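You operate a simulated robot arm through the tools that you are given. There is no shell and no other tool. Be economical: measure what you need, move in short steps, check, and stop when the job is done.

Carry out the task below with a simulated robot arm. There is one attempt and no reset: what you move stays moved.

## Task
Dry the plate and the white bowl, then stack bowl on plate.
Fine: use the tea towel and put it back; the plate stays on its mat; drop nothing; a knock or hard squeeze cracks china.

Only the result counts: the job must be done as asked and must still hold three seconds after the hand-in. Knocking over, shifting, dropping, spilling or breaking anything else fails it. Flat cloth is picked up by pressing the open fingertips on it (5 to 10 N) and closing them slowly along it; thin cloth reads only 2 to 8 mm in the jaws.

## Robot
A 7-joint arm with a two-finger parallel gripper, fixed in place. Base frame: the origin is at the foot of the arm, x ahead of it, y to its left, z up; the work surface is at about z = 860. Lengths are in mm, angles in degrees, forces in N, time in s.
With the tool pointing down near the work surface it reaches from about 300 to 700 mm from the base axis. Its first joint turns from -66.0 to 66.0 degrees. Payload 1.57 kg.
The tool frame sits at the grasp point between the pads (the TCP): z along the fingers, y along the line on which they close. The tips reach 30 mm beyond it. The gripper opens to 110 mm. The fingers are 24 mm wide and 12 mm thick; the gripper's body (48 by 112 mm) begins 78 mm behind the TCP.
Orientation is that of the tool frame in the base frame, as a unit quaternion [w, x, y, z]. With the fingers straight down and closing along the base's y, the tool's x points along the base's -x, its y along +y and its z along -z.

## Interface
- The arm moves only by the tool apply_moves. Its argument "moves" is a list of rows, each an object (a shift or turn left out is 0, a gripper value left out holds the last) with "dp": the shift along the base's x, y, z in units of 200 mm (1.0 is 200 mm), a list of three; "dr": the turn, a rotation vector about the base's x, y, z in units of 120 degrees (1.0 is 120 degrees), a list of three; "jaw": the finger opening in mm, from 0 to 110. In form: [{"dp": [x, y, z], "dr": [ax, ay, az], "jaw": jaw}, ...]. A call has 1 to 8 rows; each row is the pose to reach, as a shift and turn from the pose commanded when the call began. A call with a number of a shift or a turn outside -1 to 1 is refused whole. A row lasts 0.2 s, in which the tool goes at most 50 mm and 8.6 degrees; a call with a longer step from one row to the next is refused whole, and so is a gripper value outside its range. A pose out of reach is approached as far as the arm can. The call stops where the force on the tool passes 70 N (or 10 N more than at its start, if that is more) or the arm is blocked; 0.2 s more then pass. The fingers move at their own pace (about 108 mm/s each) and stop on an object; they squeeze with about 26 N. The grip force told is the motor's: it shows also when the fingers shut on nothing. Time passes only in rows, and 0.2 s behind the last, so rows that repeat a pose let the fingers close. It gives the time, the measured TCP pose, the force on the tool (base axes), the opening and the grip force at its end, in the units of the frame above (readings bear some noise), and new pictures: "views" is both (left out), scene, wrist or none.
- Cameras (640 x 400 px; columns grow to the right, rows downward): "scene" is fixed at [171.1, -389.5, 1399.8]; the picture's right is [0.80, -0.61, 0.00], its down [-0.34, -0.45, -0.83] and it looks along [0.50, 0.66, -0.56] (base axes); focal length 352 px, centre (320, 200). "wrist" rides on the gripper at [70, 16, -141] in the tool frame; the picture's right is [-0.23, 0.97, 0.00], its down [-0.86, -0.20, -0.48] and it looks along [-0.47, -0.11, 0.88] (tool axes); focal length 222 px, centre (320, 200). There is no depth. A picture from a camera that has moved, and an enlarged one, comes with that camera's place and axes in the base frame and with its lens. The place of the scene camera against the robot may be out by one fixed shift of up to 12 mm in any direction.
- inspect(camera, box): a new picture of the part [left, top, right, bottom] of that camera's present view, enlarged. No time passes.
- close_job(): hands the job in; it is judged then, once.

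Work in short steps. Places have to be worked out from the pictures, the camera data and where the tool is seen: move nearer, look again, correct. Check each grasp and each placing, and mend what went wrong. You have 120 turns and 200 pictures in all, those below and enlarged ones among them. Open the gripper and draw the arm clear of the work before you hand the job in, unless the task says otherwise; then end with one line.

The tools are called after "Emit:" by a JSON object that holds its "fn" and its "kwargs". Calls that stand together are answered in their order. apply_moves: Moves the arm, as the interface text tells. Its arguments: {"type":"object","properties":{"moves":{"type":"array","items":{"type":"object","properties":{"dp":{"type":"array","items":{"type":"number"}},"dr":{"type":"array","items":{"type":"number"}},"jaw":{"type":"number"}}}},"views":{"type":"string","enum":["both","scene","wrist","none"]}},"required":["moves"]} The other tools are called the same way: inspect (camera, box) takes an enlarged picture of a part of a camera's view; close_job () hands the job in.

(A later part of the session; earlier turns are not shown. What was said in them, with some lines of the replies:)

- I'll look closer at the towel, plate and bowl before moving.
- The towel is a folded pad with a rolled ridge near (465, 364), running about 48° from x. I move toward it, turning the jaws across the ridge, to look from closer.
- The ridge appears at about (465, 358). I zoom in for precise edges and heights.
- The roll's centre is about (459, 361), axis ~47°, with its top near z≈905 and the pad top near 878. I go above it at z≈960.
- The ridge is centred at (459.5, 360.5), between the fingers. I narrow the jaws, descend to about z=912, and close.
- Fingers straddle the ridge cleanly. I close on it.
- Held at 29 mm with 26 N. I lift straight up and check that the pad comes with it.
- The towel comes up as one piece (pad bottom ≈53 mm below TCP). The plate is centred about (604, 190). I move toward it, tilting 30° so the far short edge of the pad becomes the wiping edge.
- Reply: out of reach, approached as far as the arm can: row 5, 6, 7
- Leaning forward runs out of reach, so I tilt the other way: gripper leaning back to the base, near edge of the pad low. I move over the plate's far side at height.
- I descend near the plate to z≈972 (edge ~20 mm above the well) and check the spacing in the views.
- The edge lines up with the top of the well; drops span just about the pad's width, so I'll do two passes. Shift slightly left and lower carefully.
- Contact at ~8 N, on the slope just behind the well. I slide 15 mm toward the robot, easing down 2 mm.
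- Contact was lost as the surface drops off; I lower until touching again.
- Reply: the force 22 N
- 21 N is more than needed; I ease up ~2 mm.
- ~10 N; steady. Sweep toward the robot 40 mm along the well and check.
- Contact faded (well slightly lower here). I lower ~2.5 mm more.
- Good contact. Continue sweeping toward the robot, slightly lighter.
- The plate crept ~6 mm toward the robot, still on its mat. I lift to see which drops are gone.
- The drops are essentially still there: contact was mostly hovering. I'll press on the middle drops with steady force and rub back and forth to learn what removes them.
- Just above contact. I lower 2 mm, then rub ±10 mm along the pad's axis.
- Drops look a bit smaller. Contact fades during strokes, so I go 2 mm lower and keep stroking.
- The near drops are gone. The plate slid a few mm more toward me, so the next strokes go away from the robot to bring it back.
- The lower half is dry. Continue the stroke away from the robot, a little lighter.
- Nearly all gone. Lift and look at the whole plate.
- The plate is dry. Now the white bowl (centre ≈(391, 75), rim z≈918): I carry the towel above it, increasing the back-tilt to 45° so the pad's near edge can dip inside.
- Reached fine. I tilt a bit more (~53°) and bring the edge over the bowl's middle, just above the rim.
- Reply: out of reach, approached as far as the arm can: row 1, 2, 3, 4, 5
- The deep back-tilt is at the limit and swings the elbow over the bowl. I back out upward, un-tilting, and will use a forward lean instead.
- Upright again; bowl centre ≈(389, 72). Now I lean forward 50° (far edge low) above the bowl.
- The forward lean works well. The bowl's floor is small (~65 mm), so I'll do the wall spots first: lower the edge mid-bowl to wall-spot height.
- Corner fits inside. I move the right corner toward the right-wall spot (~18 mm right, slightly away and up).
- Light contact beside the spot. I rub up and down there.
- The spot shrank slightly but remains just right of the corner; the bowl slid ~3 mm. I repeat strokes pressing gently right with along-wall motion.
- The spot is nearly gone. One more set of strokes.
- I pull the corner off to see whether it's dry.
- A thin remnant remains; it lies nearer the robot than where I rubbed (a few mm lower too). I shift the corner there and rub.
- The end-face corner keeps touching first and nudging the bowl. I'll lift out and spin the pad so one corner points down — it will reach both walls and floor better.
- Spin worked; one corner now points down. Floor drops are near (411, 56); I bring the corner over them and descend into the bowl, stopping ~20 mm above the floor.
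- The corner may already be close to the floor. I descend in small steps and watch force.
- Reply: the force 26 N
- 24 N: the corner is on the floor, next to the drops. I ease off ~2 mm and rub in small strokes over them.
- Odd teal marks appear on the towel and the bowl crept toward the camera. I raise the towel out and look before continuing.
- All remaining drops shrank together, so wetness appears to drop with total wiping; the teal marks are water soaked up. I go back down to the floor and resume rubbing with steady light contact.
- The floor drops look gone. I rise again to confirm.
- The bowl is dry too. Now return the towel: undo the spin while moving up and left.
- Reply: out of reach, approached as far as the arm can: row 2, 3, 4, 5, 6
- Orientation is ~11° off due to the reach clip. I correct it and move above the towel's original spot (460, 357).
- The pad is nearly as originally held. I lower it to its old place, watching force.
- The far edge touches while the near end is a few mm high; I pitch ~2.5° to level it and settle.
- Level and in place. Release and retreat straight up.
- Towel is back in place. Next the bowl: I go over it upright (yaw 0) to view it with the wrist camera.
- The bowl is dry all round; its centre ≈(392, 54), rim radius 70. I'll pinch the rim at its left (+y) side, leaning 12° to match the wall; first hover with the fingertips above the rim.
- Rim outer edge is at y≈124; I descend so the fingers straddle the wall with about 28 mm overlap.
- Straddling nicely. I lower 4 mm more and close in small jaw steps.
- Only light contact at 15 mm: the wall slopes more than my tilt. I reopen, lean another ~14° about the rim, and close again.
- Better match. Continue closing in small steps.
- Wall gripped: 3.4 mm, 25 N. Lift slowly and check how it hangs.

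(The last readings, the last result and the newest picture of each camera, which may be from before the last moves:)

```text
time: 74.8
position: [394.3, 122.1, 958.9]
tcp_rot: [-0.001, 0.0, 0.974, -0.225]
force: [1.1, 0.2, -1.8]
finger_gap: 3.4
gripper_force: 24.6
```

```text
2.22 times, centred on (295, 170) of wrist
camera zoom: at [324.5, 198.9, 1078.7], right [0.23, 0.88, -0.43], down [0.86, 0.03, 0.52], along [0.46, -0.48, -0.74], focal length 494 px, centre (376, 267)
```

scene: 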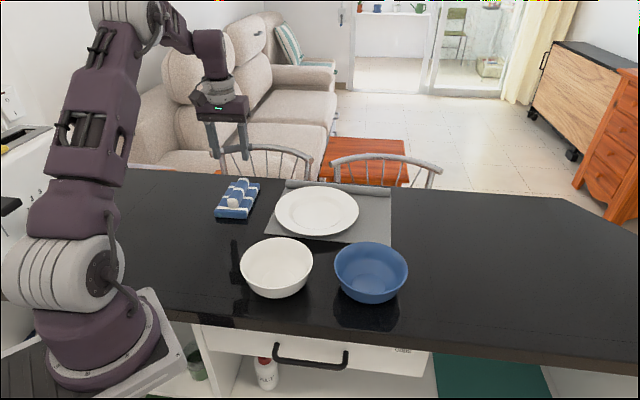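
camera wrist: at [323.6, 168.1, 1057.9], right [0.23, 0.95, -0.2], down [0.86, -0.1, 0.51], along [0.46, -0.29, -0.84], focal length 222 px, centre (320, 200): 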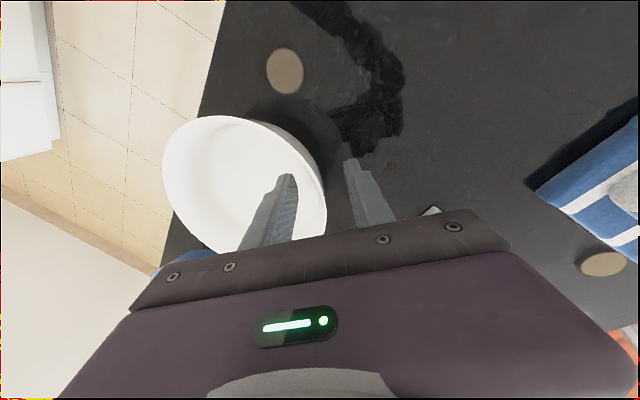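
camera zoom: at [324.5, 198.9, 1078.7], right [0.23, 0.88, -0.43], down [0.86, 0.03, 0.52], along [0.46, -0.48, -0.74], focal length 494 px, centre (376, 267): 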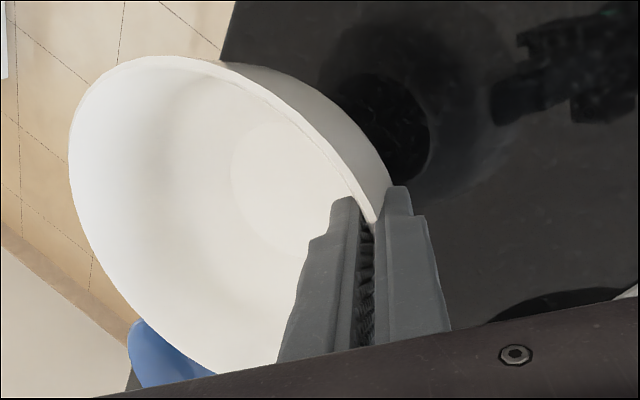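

Held securely but the bowl's right side rides high (~11°). I rise further and counter-rotate to level it.

Emit:
{"fn": "apply_moves", "kwargs": {"moves": [{"dp": [0, 0, 0.15]}, {"dp": [0, 0, 0.3], "dr": [0.03, 0, 0]}, {"dp": [0, 0, 0.4], "dr": [0.06, 0, 0]}, {"dp": [0, 0, 0.4], "dr": [0.092, 0, 0]}, {"dp": [0, 0, 0.4], "dr": [0.092, 0, 0]}], "views": "wrist"}}

Emit:
{"fn": "inspect", "kwargs": {"camera": "scene", "box": [200, 100, 350, 250]}}

```text
time: 76.0
position: [395.1, 122.7, 1037.5]
tcp_rot: [-0.001, 0.0, 0.992, -0.129]
force: [-0.3, 0.0, -2.6]
finger_gap: 3.4
gripper_force: 24.6
camera wrist: at [324.7, 173.8, 1170.9], right [0.23, 0.94, -0.25], down [0.86, -0.07, 0.51], along [0.46, -0.33, -0.82], focal length 222 px, centre (320, 200)
```

wrist: 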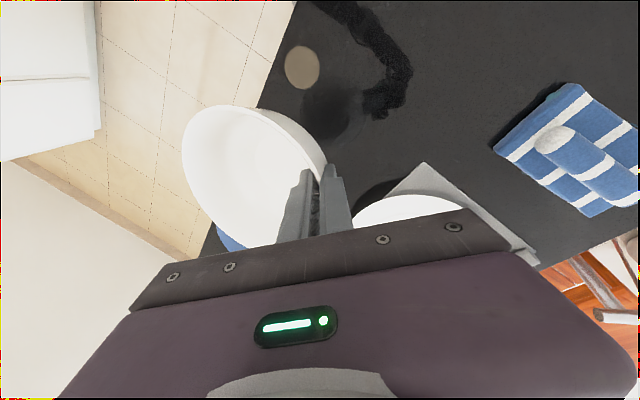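

```text
2.67 times, centred on (275, 175) of scene
camera zoom: at [171.1, -389.5, 1399.8], right [0.8, -0.61, 0.0], down [-0.34, -0.45, -0.83], along [0.5, 0.66, -0.56], focal length 939 px, centre (440, 267)
```

zoom: 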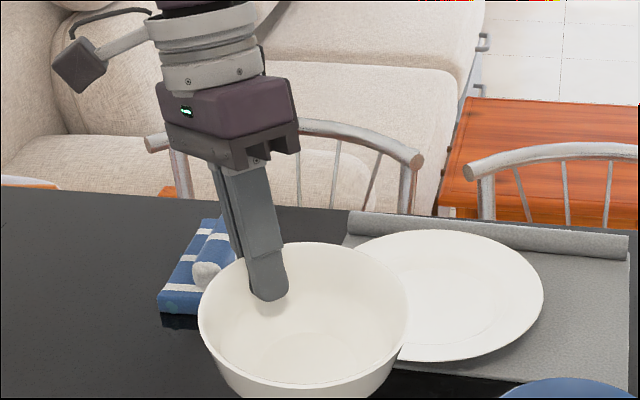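

Nearly level. Now carry it over the plate (centre ≈(595, 183)), staying high.

Emit:
{"fn": "apply_moves", "kwargs": {"moves": [{"dp": [0.12, 0.08, 0]}, {"dp": [0.28, 0.18, 0]}, {"dp": [0.46, 0.3, 0]}, {"dp": [0.64, 0.42, 0]}, {"dp": [0.82, 0.53, 0], "dr": [0.012, 0, 0]}, {"dp": [0.94, 0.6, 0], "dr": [0.025, 0, 0]}, {"dp": [1.0, 0.64, 0], "dr": [0.025, 0, 0]}, {"dp": [1.0, 0.64, 0], "dr": [0.025, 0, 0]}]}}

Emit:
{"fn": "inspect", "kwargs": {"camera": "scene", "box": [240, 110, 400, 260]}}

```text
time: 77.8
position: [590.2, 252.4, 1038.2]
tcp_rot: [-0.001, -0.01, 0.994, -0.106]
force: [-0.3, 0.7, -2.8]
finger_gap: 3.5
gripper_force: 24.4
out of reach, approached as far as the arm can: row 7
camera wrist: at [519.2, 296.3, 1172.3], right [0.21, 0.96, -0.21], down [0.86, -0.08, 0.51], along [0.47, -0.28, -0.84], focal length 222 px, centre (320, 200)
```

scene: 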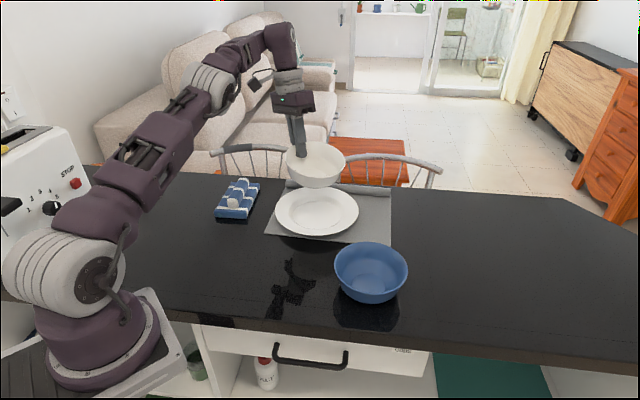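
wrist: 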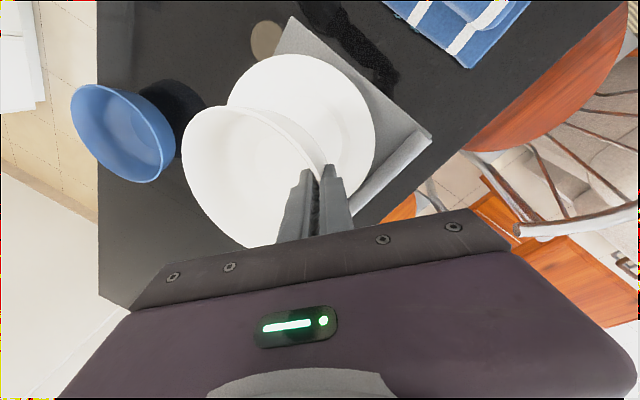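

```text
2.67 times, centred on (320, 185) of scene
camera zoom: at [171.1, -389.5, 1399.8], right [0.8, -0.61, 0.0], down [-0.34, -0.45, -0.83], along [0.5, 0.66, -0.56], focal length 939 px, centre (320, 240)
```

zoom: 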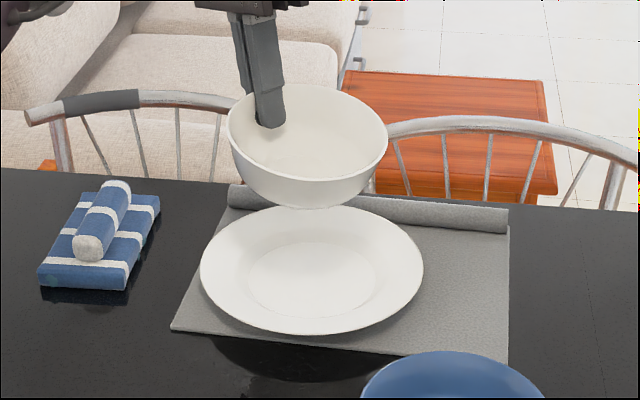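

I zoom in to judge the bowl's level.

Emit:
{"fn": "inspect", "kwargs": {"camera": "scene", "box": [275, 125, 355, 195]}}

Emit:
{"fn": "inspect", "kwargs": {"camera": "wrist", "box": [160, 30, 400, 260]}}

```text
5.71 times, centred on (315, 160) of scene
camera zoom: at [171.1, -389.5, 1399.8], right [0.8, -0.61, 0.0], down [-0.34, -0.45, -0.83], along [0.5, 0.66, -0.56], focal length 2012 px, centre (349, 429)
```

zoom: 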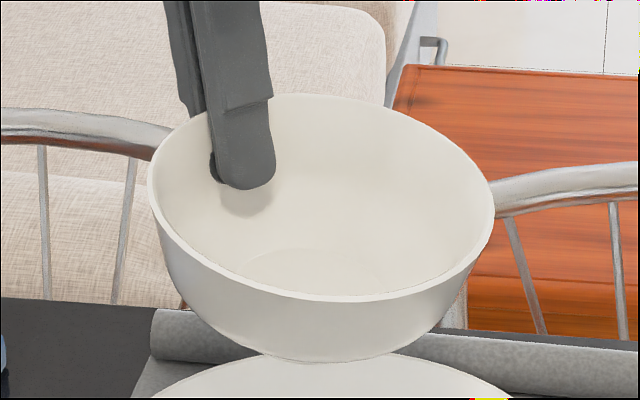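

```text
1.74 times, centred on (280, 145) of wrist
camera zoom: at [519.2, 296.3, 1172.3], right [0.21, 0.96, -0.21], down [0.86, -0.08, 0.51], along [0.47, -0.28, -0.84], focal length 386 px, centre (390, 296)
```

zoom: 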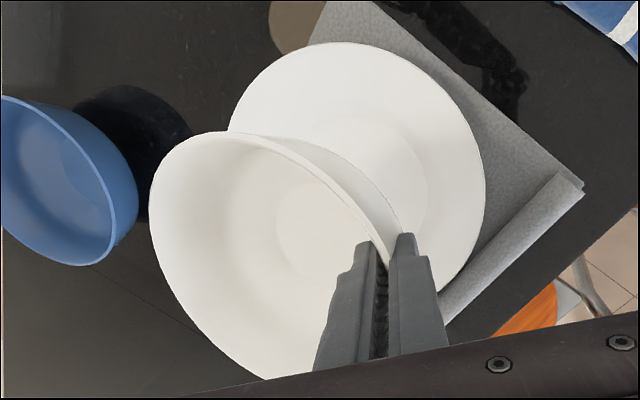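

The wrist view shows no slip; working through perspective, the bowl is ~7° low on its right. Plate centre from the wrist view is (593, 182). I lean back 7° and descend to leave the bowl's foot just above the plate.

Emit:
{"fn": "apply_moves", "kwargs": {"moves": [{"dp": [0, 0, -0.1], "dr": [-0.03, 0, 0]}, {"dp": [0, 0, -0.22], "dr": [-0.061, 0, 0]}, {"dp": [0, 0, -0.32], "dr": [-0.061, 0, 0]}, {"dp": [0, 0, -0.38], "dr": [-0.061, 0, 0]}, {"dp": [0, 0, -0.38], "dr": [-0.061, 0, 0]}], "views": "wrist"}}

Emit:
{"fn": "inspect", "kwargs": {"camera": "scene", "box": [265, 140, 375, 250]}}

```text
time: 79.0
position: [595.7, 250.0, 961.6]
tcp_rot: [-0.001, 0.0, 0.986, -0.166]
force: [-0.4, -0.9, -1.8]
finger_gap: 3.5
gripper_force: 24.3
camera wrist: at [524.9, 311.9, 1090.8], right [0.23, 0.92, -0.32], down [0.86, -0.03, 0.52], along [0.46, -0.39, -0.79], focal length 222 px, centre (320, 200)
```

wrist: 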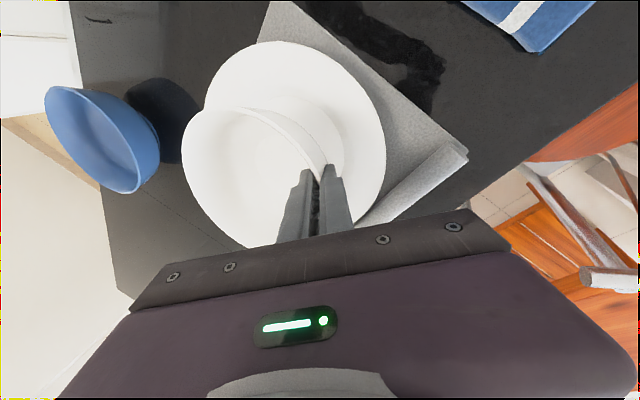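

```text
3.64 times, centred on (320, 195) of scene
camera zoom: at [171.1, -389.5, 1399.8], right [0.8, -0.61, 0.0], down [-0.34, -0.45, -0.83], along [0.5, 0.66, -0.56], focal length 1280 px, centre (320, 218)
```

zoom: 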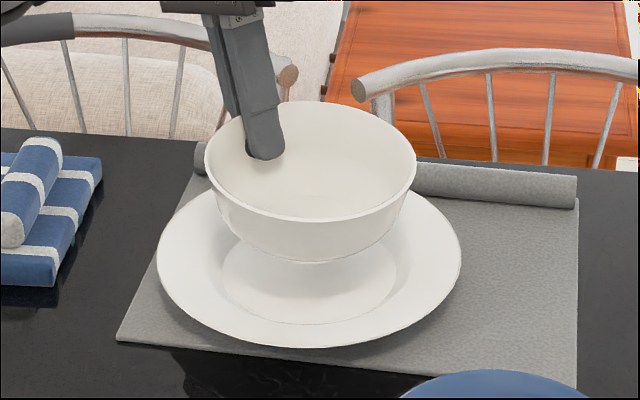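

The bowl is level and its centre (595, 183) is within ~4 mm of the plate's. I nudge it −4 mm in x and lower carefully.

Emit:
{"fn": "apply_moves", "kwargs": {"moves": [{"dp": [-0.02, -0.005, -0.04]}, {"dp": [-0.02, -0.005, -0.08]}, {"dp": [-0.02, -0.005, -0.11]}, {"dp": [-0.02, -0.005, -0.12]}, {"dp": [-0.02, -0.005, -0.12]}], "views": "none"}}

Emit:
{"fn": "inspect", "kwargs": {"camera": "scene", "box": [265, 140, 375, 250]}}

```text
time: 80.2
position: [589.8, 249.5, 938.9]
tcp_rot: [-0.001, 0.0, 0.986, -0.168]
force: [0.2, 0.6, -2.7]
finger_gap: 3.6
gripper_force: 24.3
```

```text
3.64 times, centred on (320, 195) of scene
camera zoom: at [171.1, -389.5, 1399.8], right [0.8, -0.61, 0.0], down [-0.34, -0.45, -0.83], along [0.5, 0.66, -0.56], focal length 1280 px, centre (320, 218)
```

zoom: 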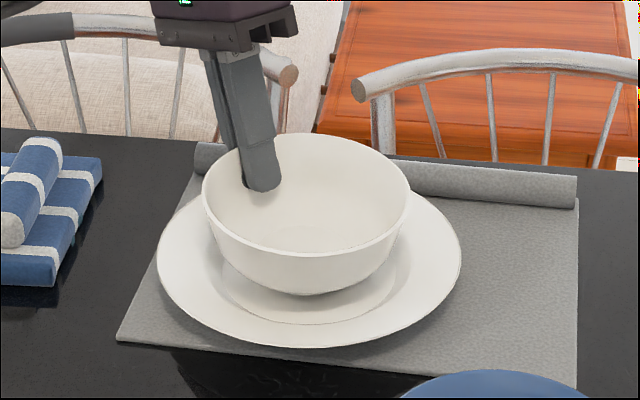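

Foot is ~8 mm above the well and close to centred. I nudge slightly toward the robot and lower to touch.

Emit:
{"fn": "apply_moves", "kwargs": {"moves": [{"dp": [-0.015, -0.015, -0.01]}, {"dp": [-0.018, -0.018, -0.02]}, {"dp": [-0.018, -0.018, -0.03]}, {"dp": [-0.018, -0.018, -0.03]}], "views": "none"}}

```text
time: 81.2
position: [587.4, 245.7, 932.5]
tcp_rot: [-0.001, 0.0, 0.986, -0.168]
force: [1.3, 2.3, 10.0]
finger_gap: 4.0
gripper_force: 25.6
```

Contact (~10 N). I check the seating.

Emit:
{"fn": "inspect", "kwargs": {"camera": "scene", "box": [265, 140, 375, 250]}}

Emit:
{"fn": "inspect", "kwargs": {"camera": "wrist", "box": [160, 30, 400, 260]}}

```text
3.64 times, centred on (320, 195) of scene
camera zoom: at [170.9, -389.5, 1399.8], right [0.8, -0.61, 0.0], down [-0.34, -0.45, -0.83], along [0.5, 0.66, -0.56], focal length 1280 px, centre (320, 218)
```

zoom: 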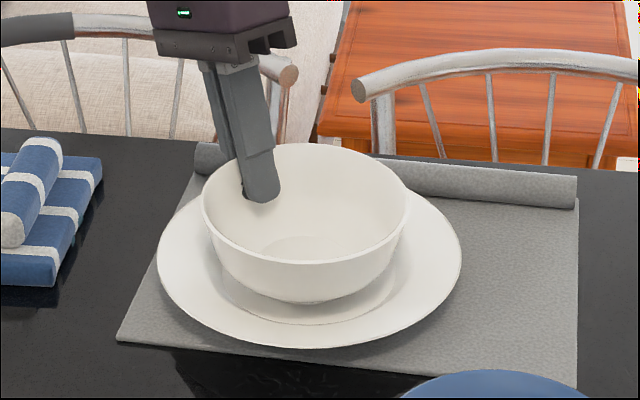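

```text
1.74 times, centred on (280, 145) of wrist
camera zoom: at [516.8, 307.7, 1061.1], right [0.23, 0.92, -0.32], down [0.86, -0.03, 0.52], along [0.47, -0.39, -0.79], focal length 386 px, centre (390, 296)
```

zoom: 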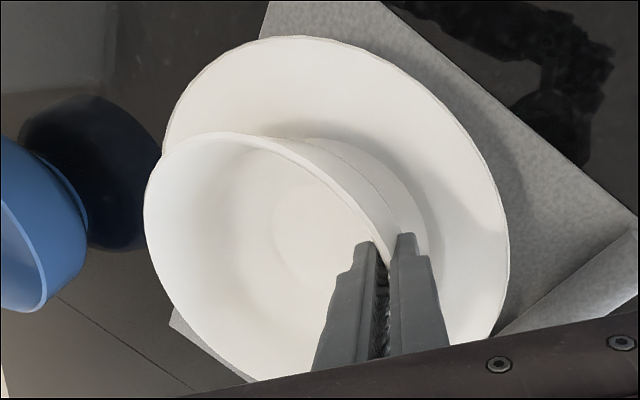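

Seated inside the well. I open the jaws in small steps.

Emit:
{"fn": "apply_moves", "kwargs": {"moves": [{"jaw": 5}, {"jaw": 6.5}, {"jaw": 8.5}, {"jaw": 11}, {"jaw": 15}, {"jaw": 20}, {"jaw": 26}, {"jaw": 26}], "views": "none"}}

Emit:
{"fn": "inspect", "kwargs": {"camera": "scene", "box": [265, 140, 375, 250]}}

Emit:
{"fn": "inspect", "kwargs": {"camera": "wrist", "box": [160, 30, 400, 260]}}

```text
time: 83.0
position: [585.8, 245.9, 931.4]
tcp_rot: [-0.001, 0.0, 0.986, -0.168]
force: [0.2, -0.1, -0.2]
finger_gap: 25.8
gripper_force: 0.1
```

```text
3.64 times, centred on (320, 195) of scene
camera zoom: at [171.1, -389.5, 1399.8], right [0.8, -0.61, 0.0], down [-0.34, -0.45, -0.83], along [0.5, 0.66, -0.56], focal length 1280 px, centre (320, 218)
```

zoom: 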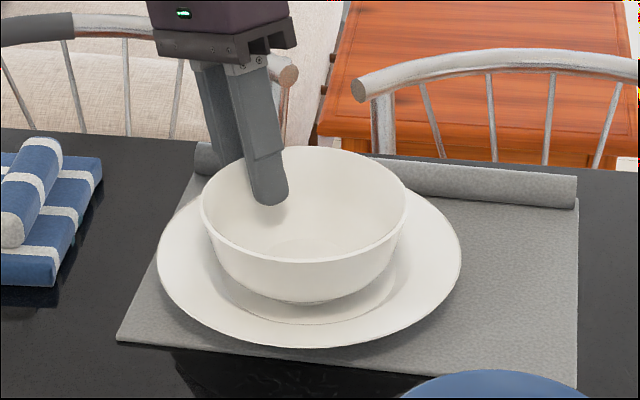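

```text
1.74 times, centred on (280, 145) of wrist
camera zoom: at [516.9, 307.7, 1060.8], right [0.23, 0.92, -0.32], down [0.86, -0.03, 0.52], along [0.46, -0.39, -0.79], focal length 386 px, centre (390, 296)
```

zoom: 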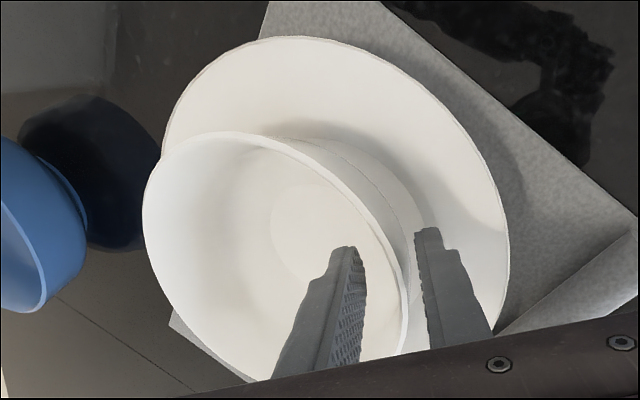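

Released; the bowl stands level on the plate. I withdraw along the finger axis.

Emit:
{"fn": "apply_moves", "kwargs": {"moves": [{"dp": [0, 0.025, 0.07]}, {"dp": [0, 0.066, 0.19]}, {"dp": [0, 0.13, 0.37]}, {"dp": [-0.1, 0.2, 0.55]}, {"dp": [-0.25, 0.2, 0.7]}, {"dp": [-0.4, 0.2, 0.85]}, {"dp": [-0.4, 0.2, 0.85]}]}}

Emit:
{"fn": "inspect", "kwargs": {"camera": "scene", "box": [200, 140, 410, 310]}}

```text
time: 84.6
position: [506.8, 287.7, 1103.1]
tcp_rot: [-0.001, 0.0, 0.986, -0.167]
force: [0.1, -0.1, -0.1]
finger_gap: 25.8
gripper_force: 0.0
out of reach, approached as far as the arm can: row 3, 4
camera wrist: at [436.7, 348.8, 1231.7], right [0.23, 0.92, -0.32], down [0.86, -0.03, 0.52], along [0.46, -0.39, -0.79], focal length 222 px, centre (320, 200)
```

scene: 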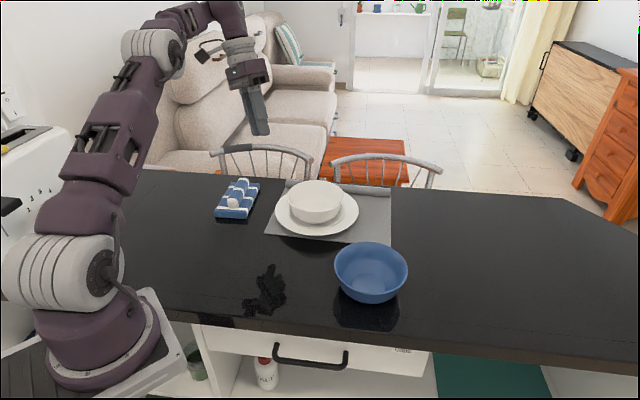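
wrist: 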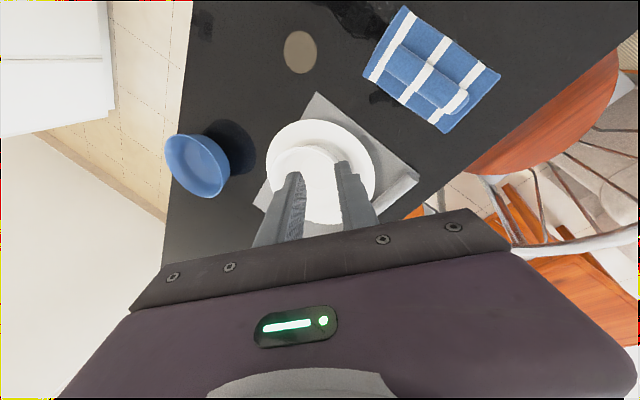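

```text
2.35 times, centred on (305, 225) of scene
camera zoom: at [171.1, -389.6, 1399.8], right [0.8, -0.61, 0.0], down [-0.34, -0.45, -0.83], along [0.5, 0.66, -0.56], focal length 828 px, centre (355, 141)
```

zoom: 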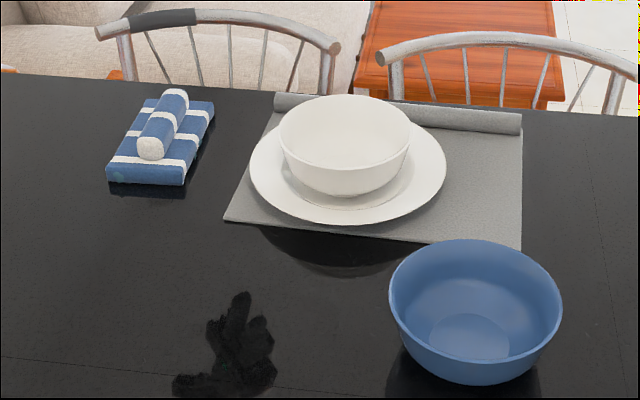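

The bowl sits on the dry plate, the plate is still on its mat, the towel is back and the blue bowl hasn't been touched. I open the jaws fully, move the arm farther clear, and then hand in.

Emit:
{"fn": "apply_moves", "kwargs": {"moves": [{"dp": [-0.15, 0, 0.1], "jaw": 80}, {"dp": [-0.3, 0, 0.2], "jaw": 109}, {"dp": [-0.3, 0, 0.2], "jaw": 109}], "views": "none"}}

Emit:
{"fn": "close_job", "kwargs": {}}

```text
time: 85.4
position: [446.7, 287.2, 1143.7]
tcp_rot: [0.0, 0.0, 0.986, -0.167]
force: [-0.3, 0.2, -0.4]
finger_gap: 108.8
gripper_force: 0.1
```

```text
The job is handed in.
```

I dried the plate and white bowl with the tea towel, put the towel back in its place, and stacked the bowl on the plate; the plate slid roughly 10 mm while I wiped it but is still on its mat.
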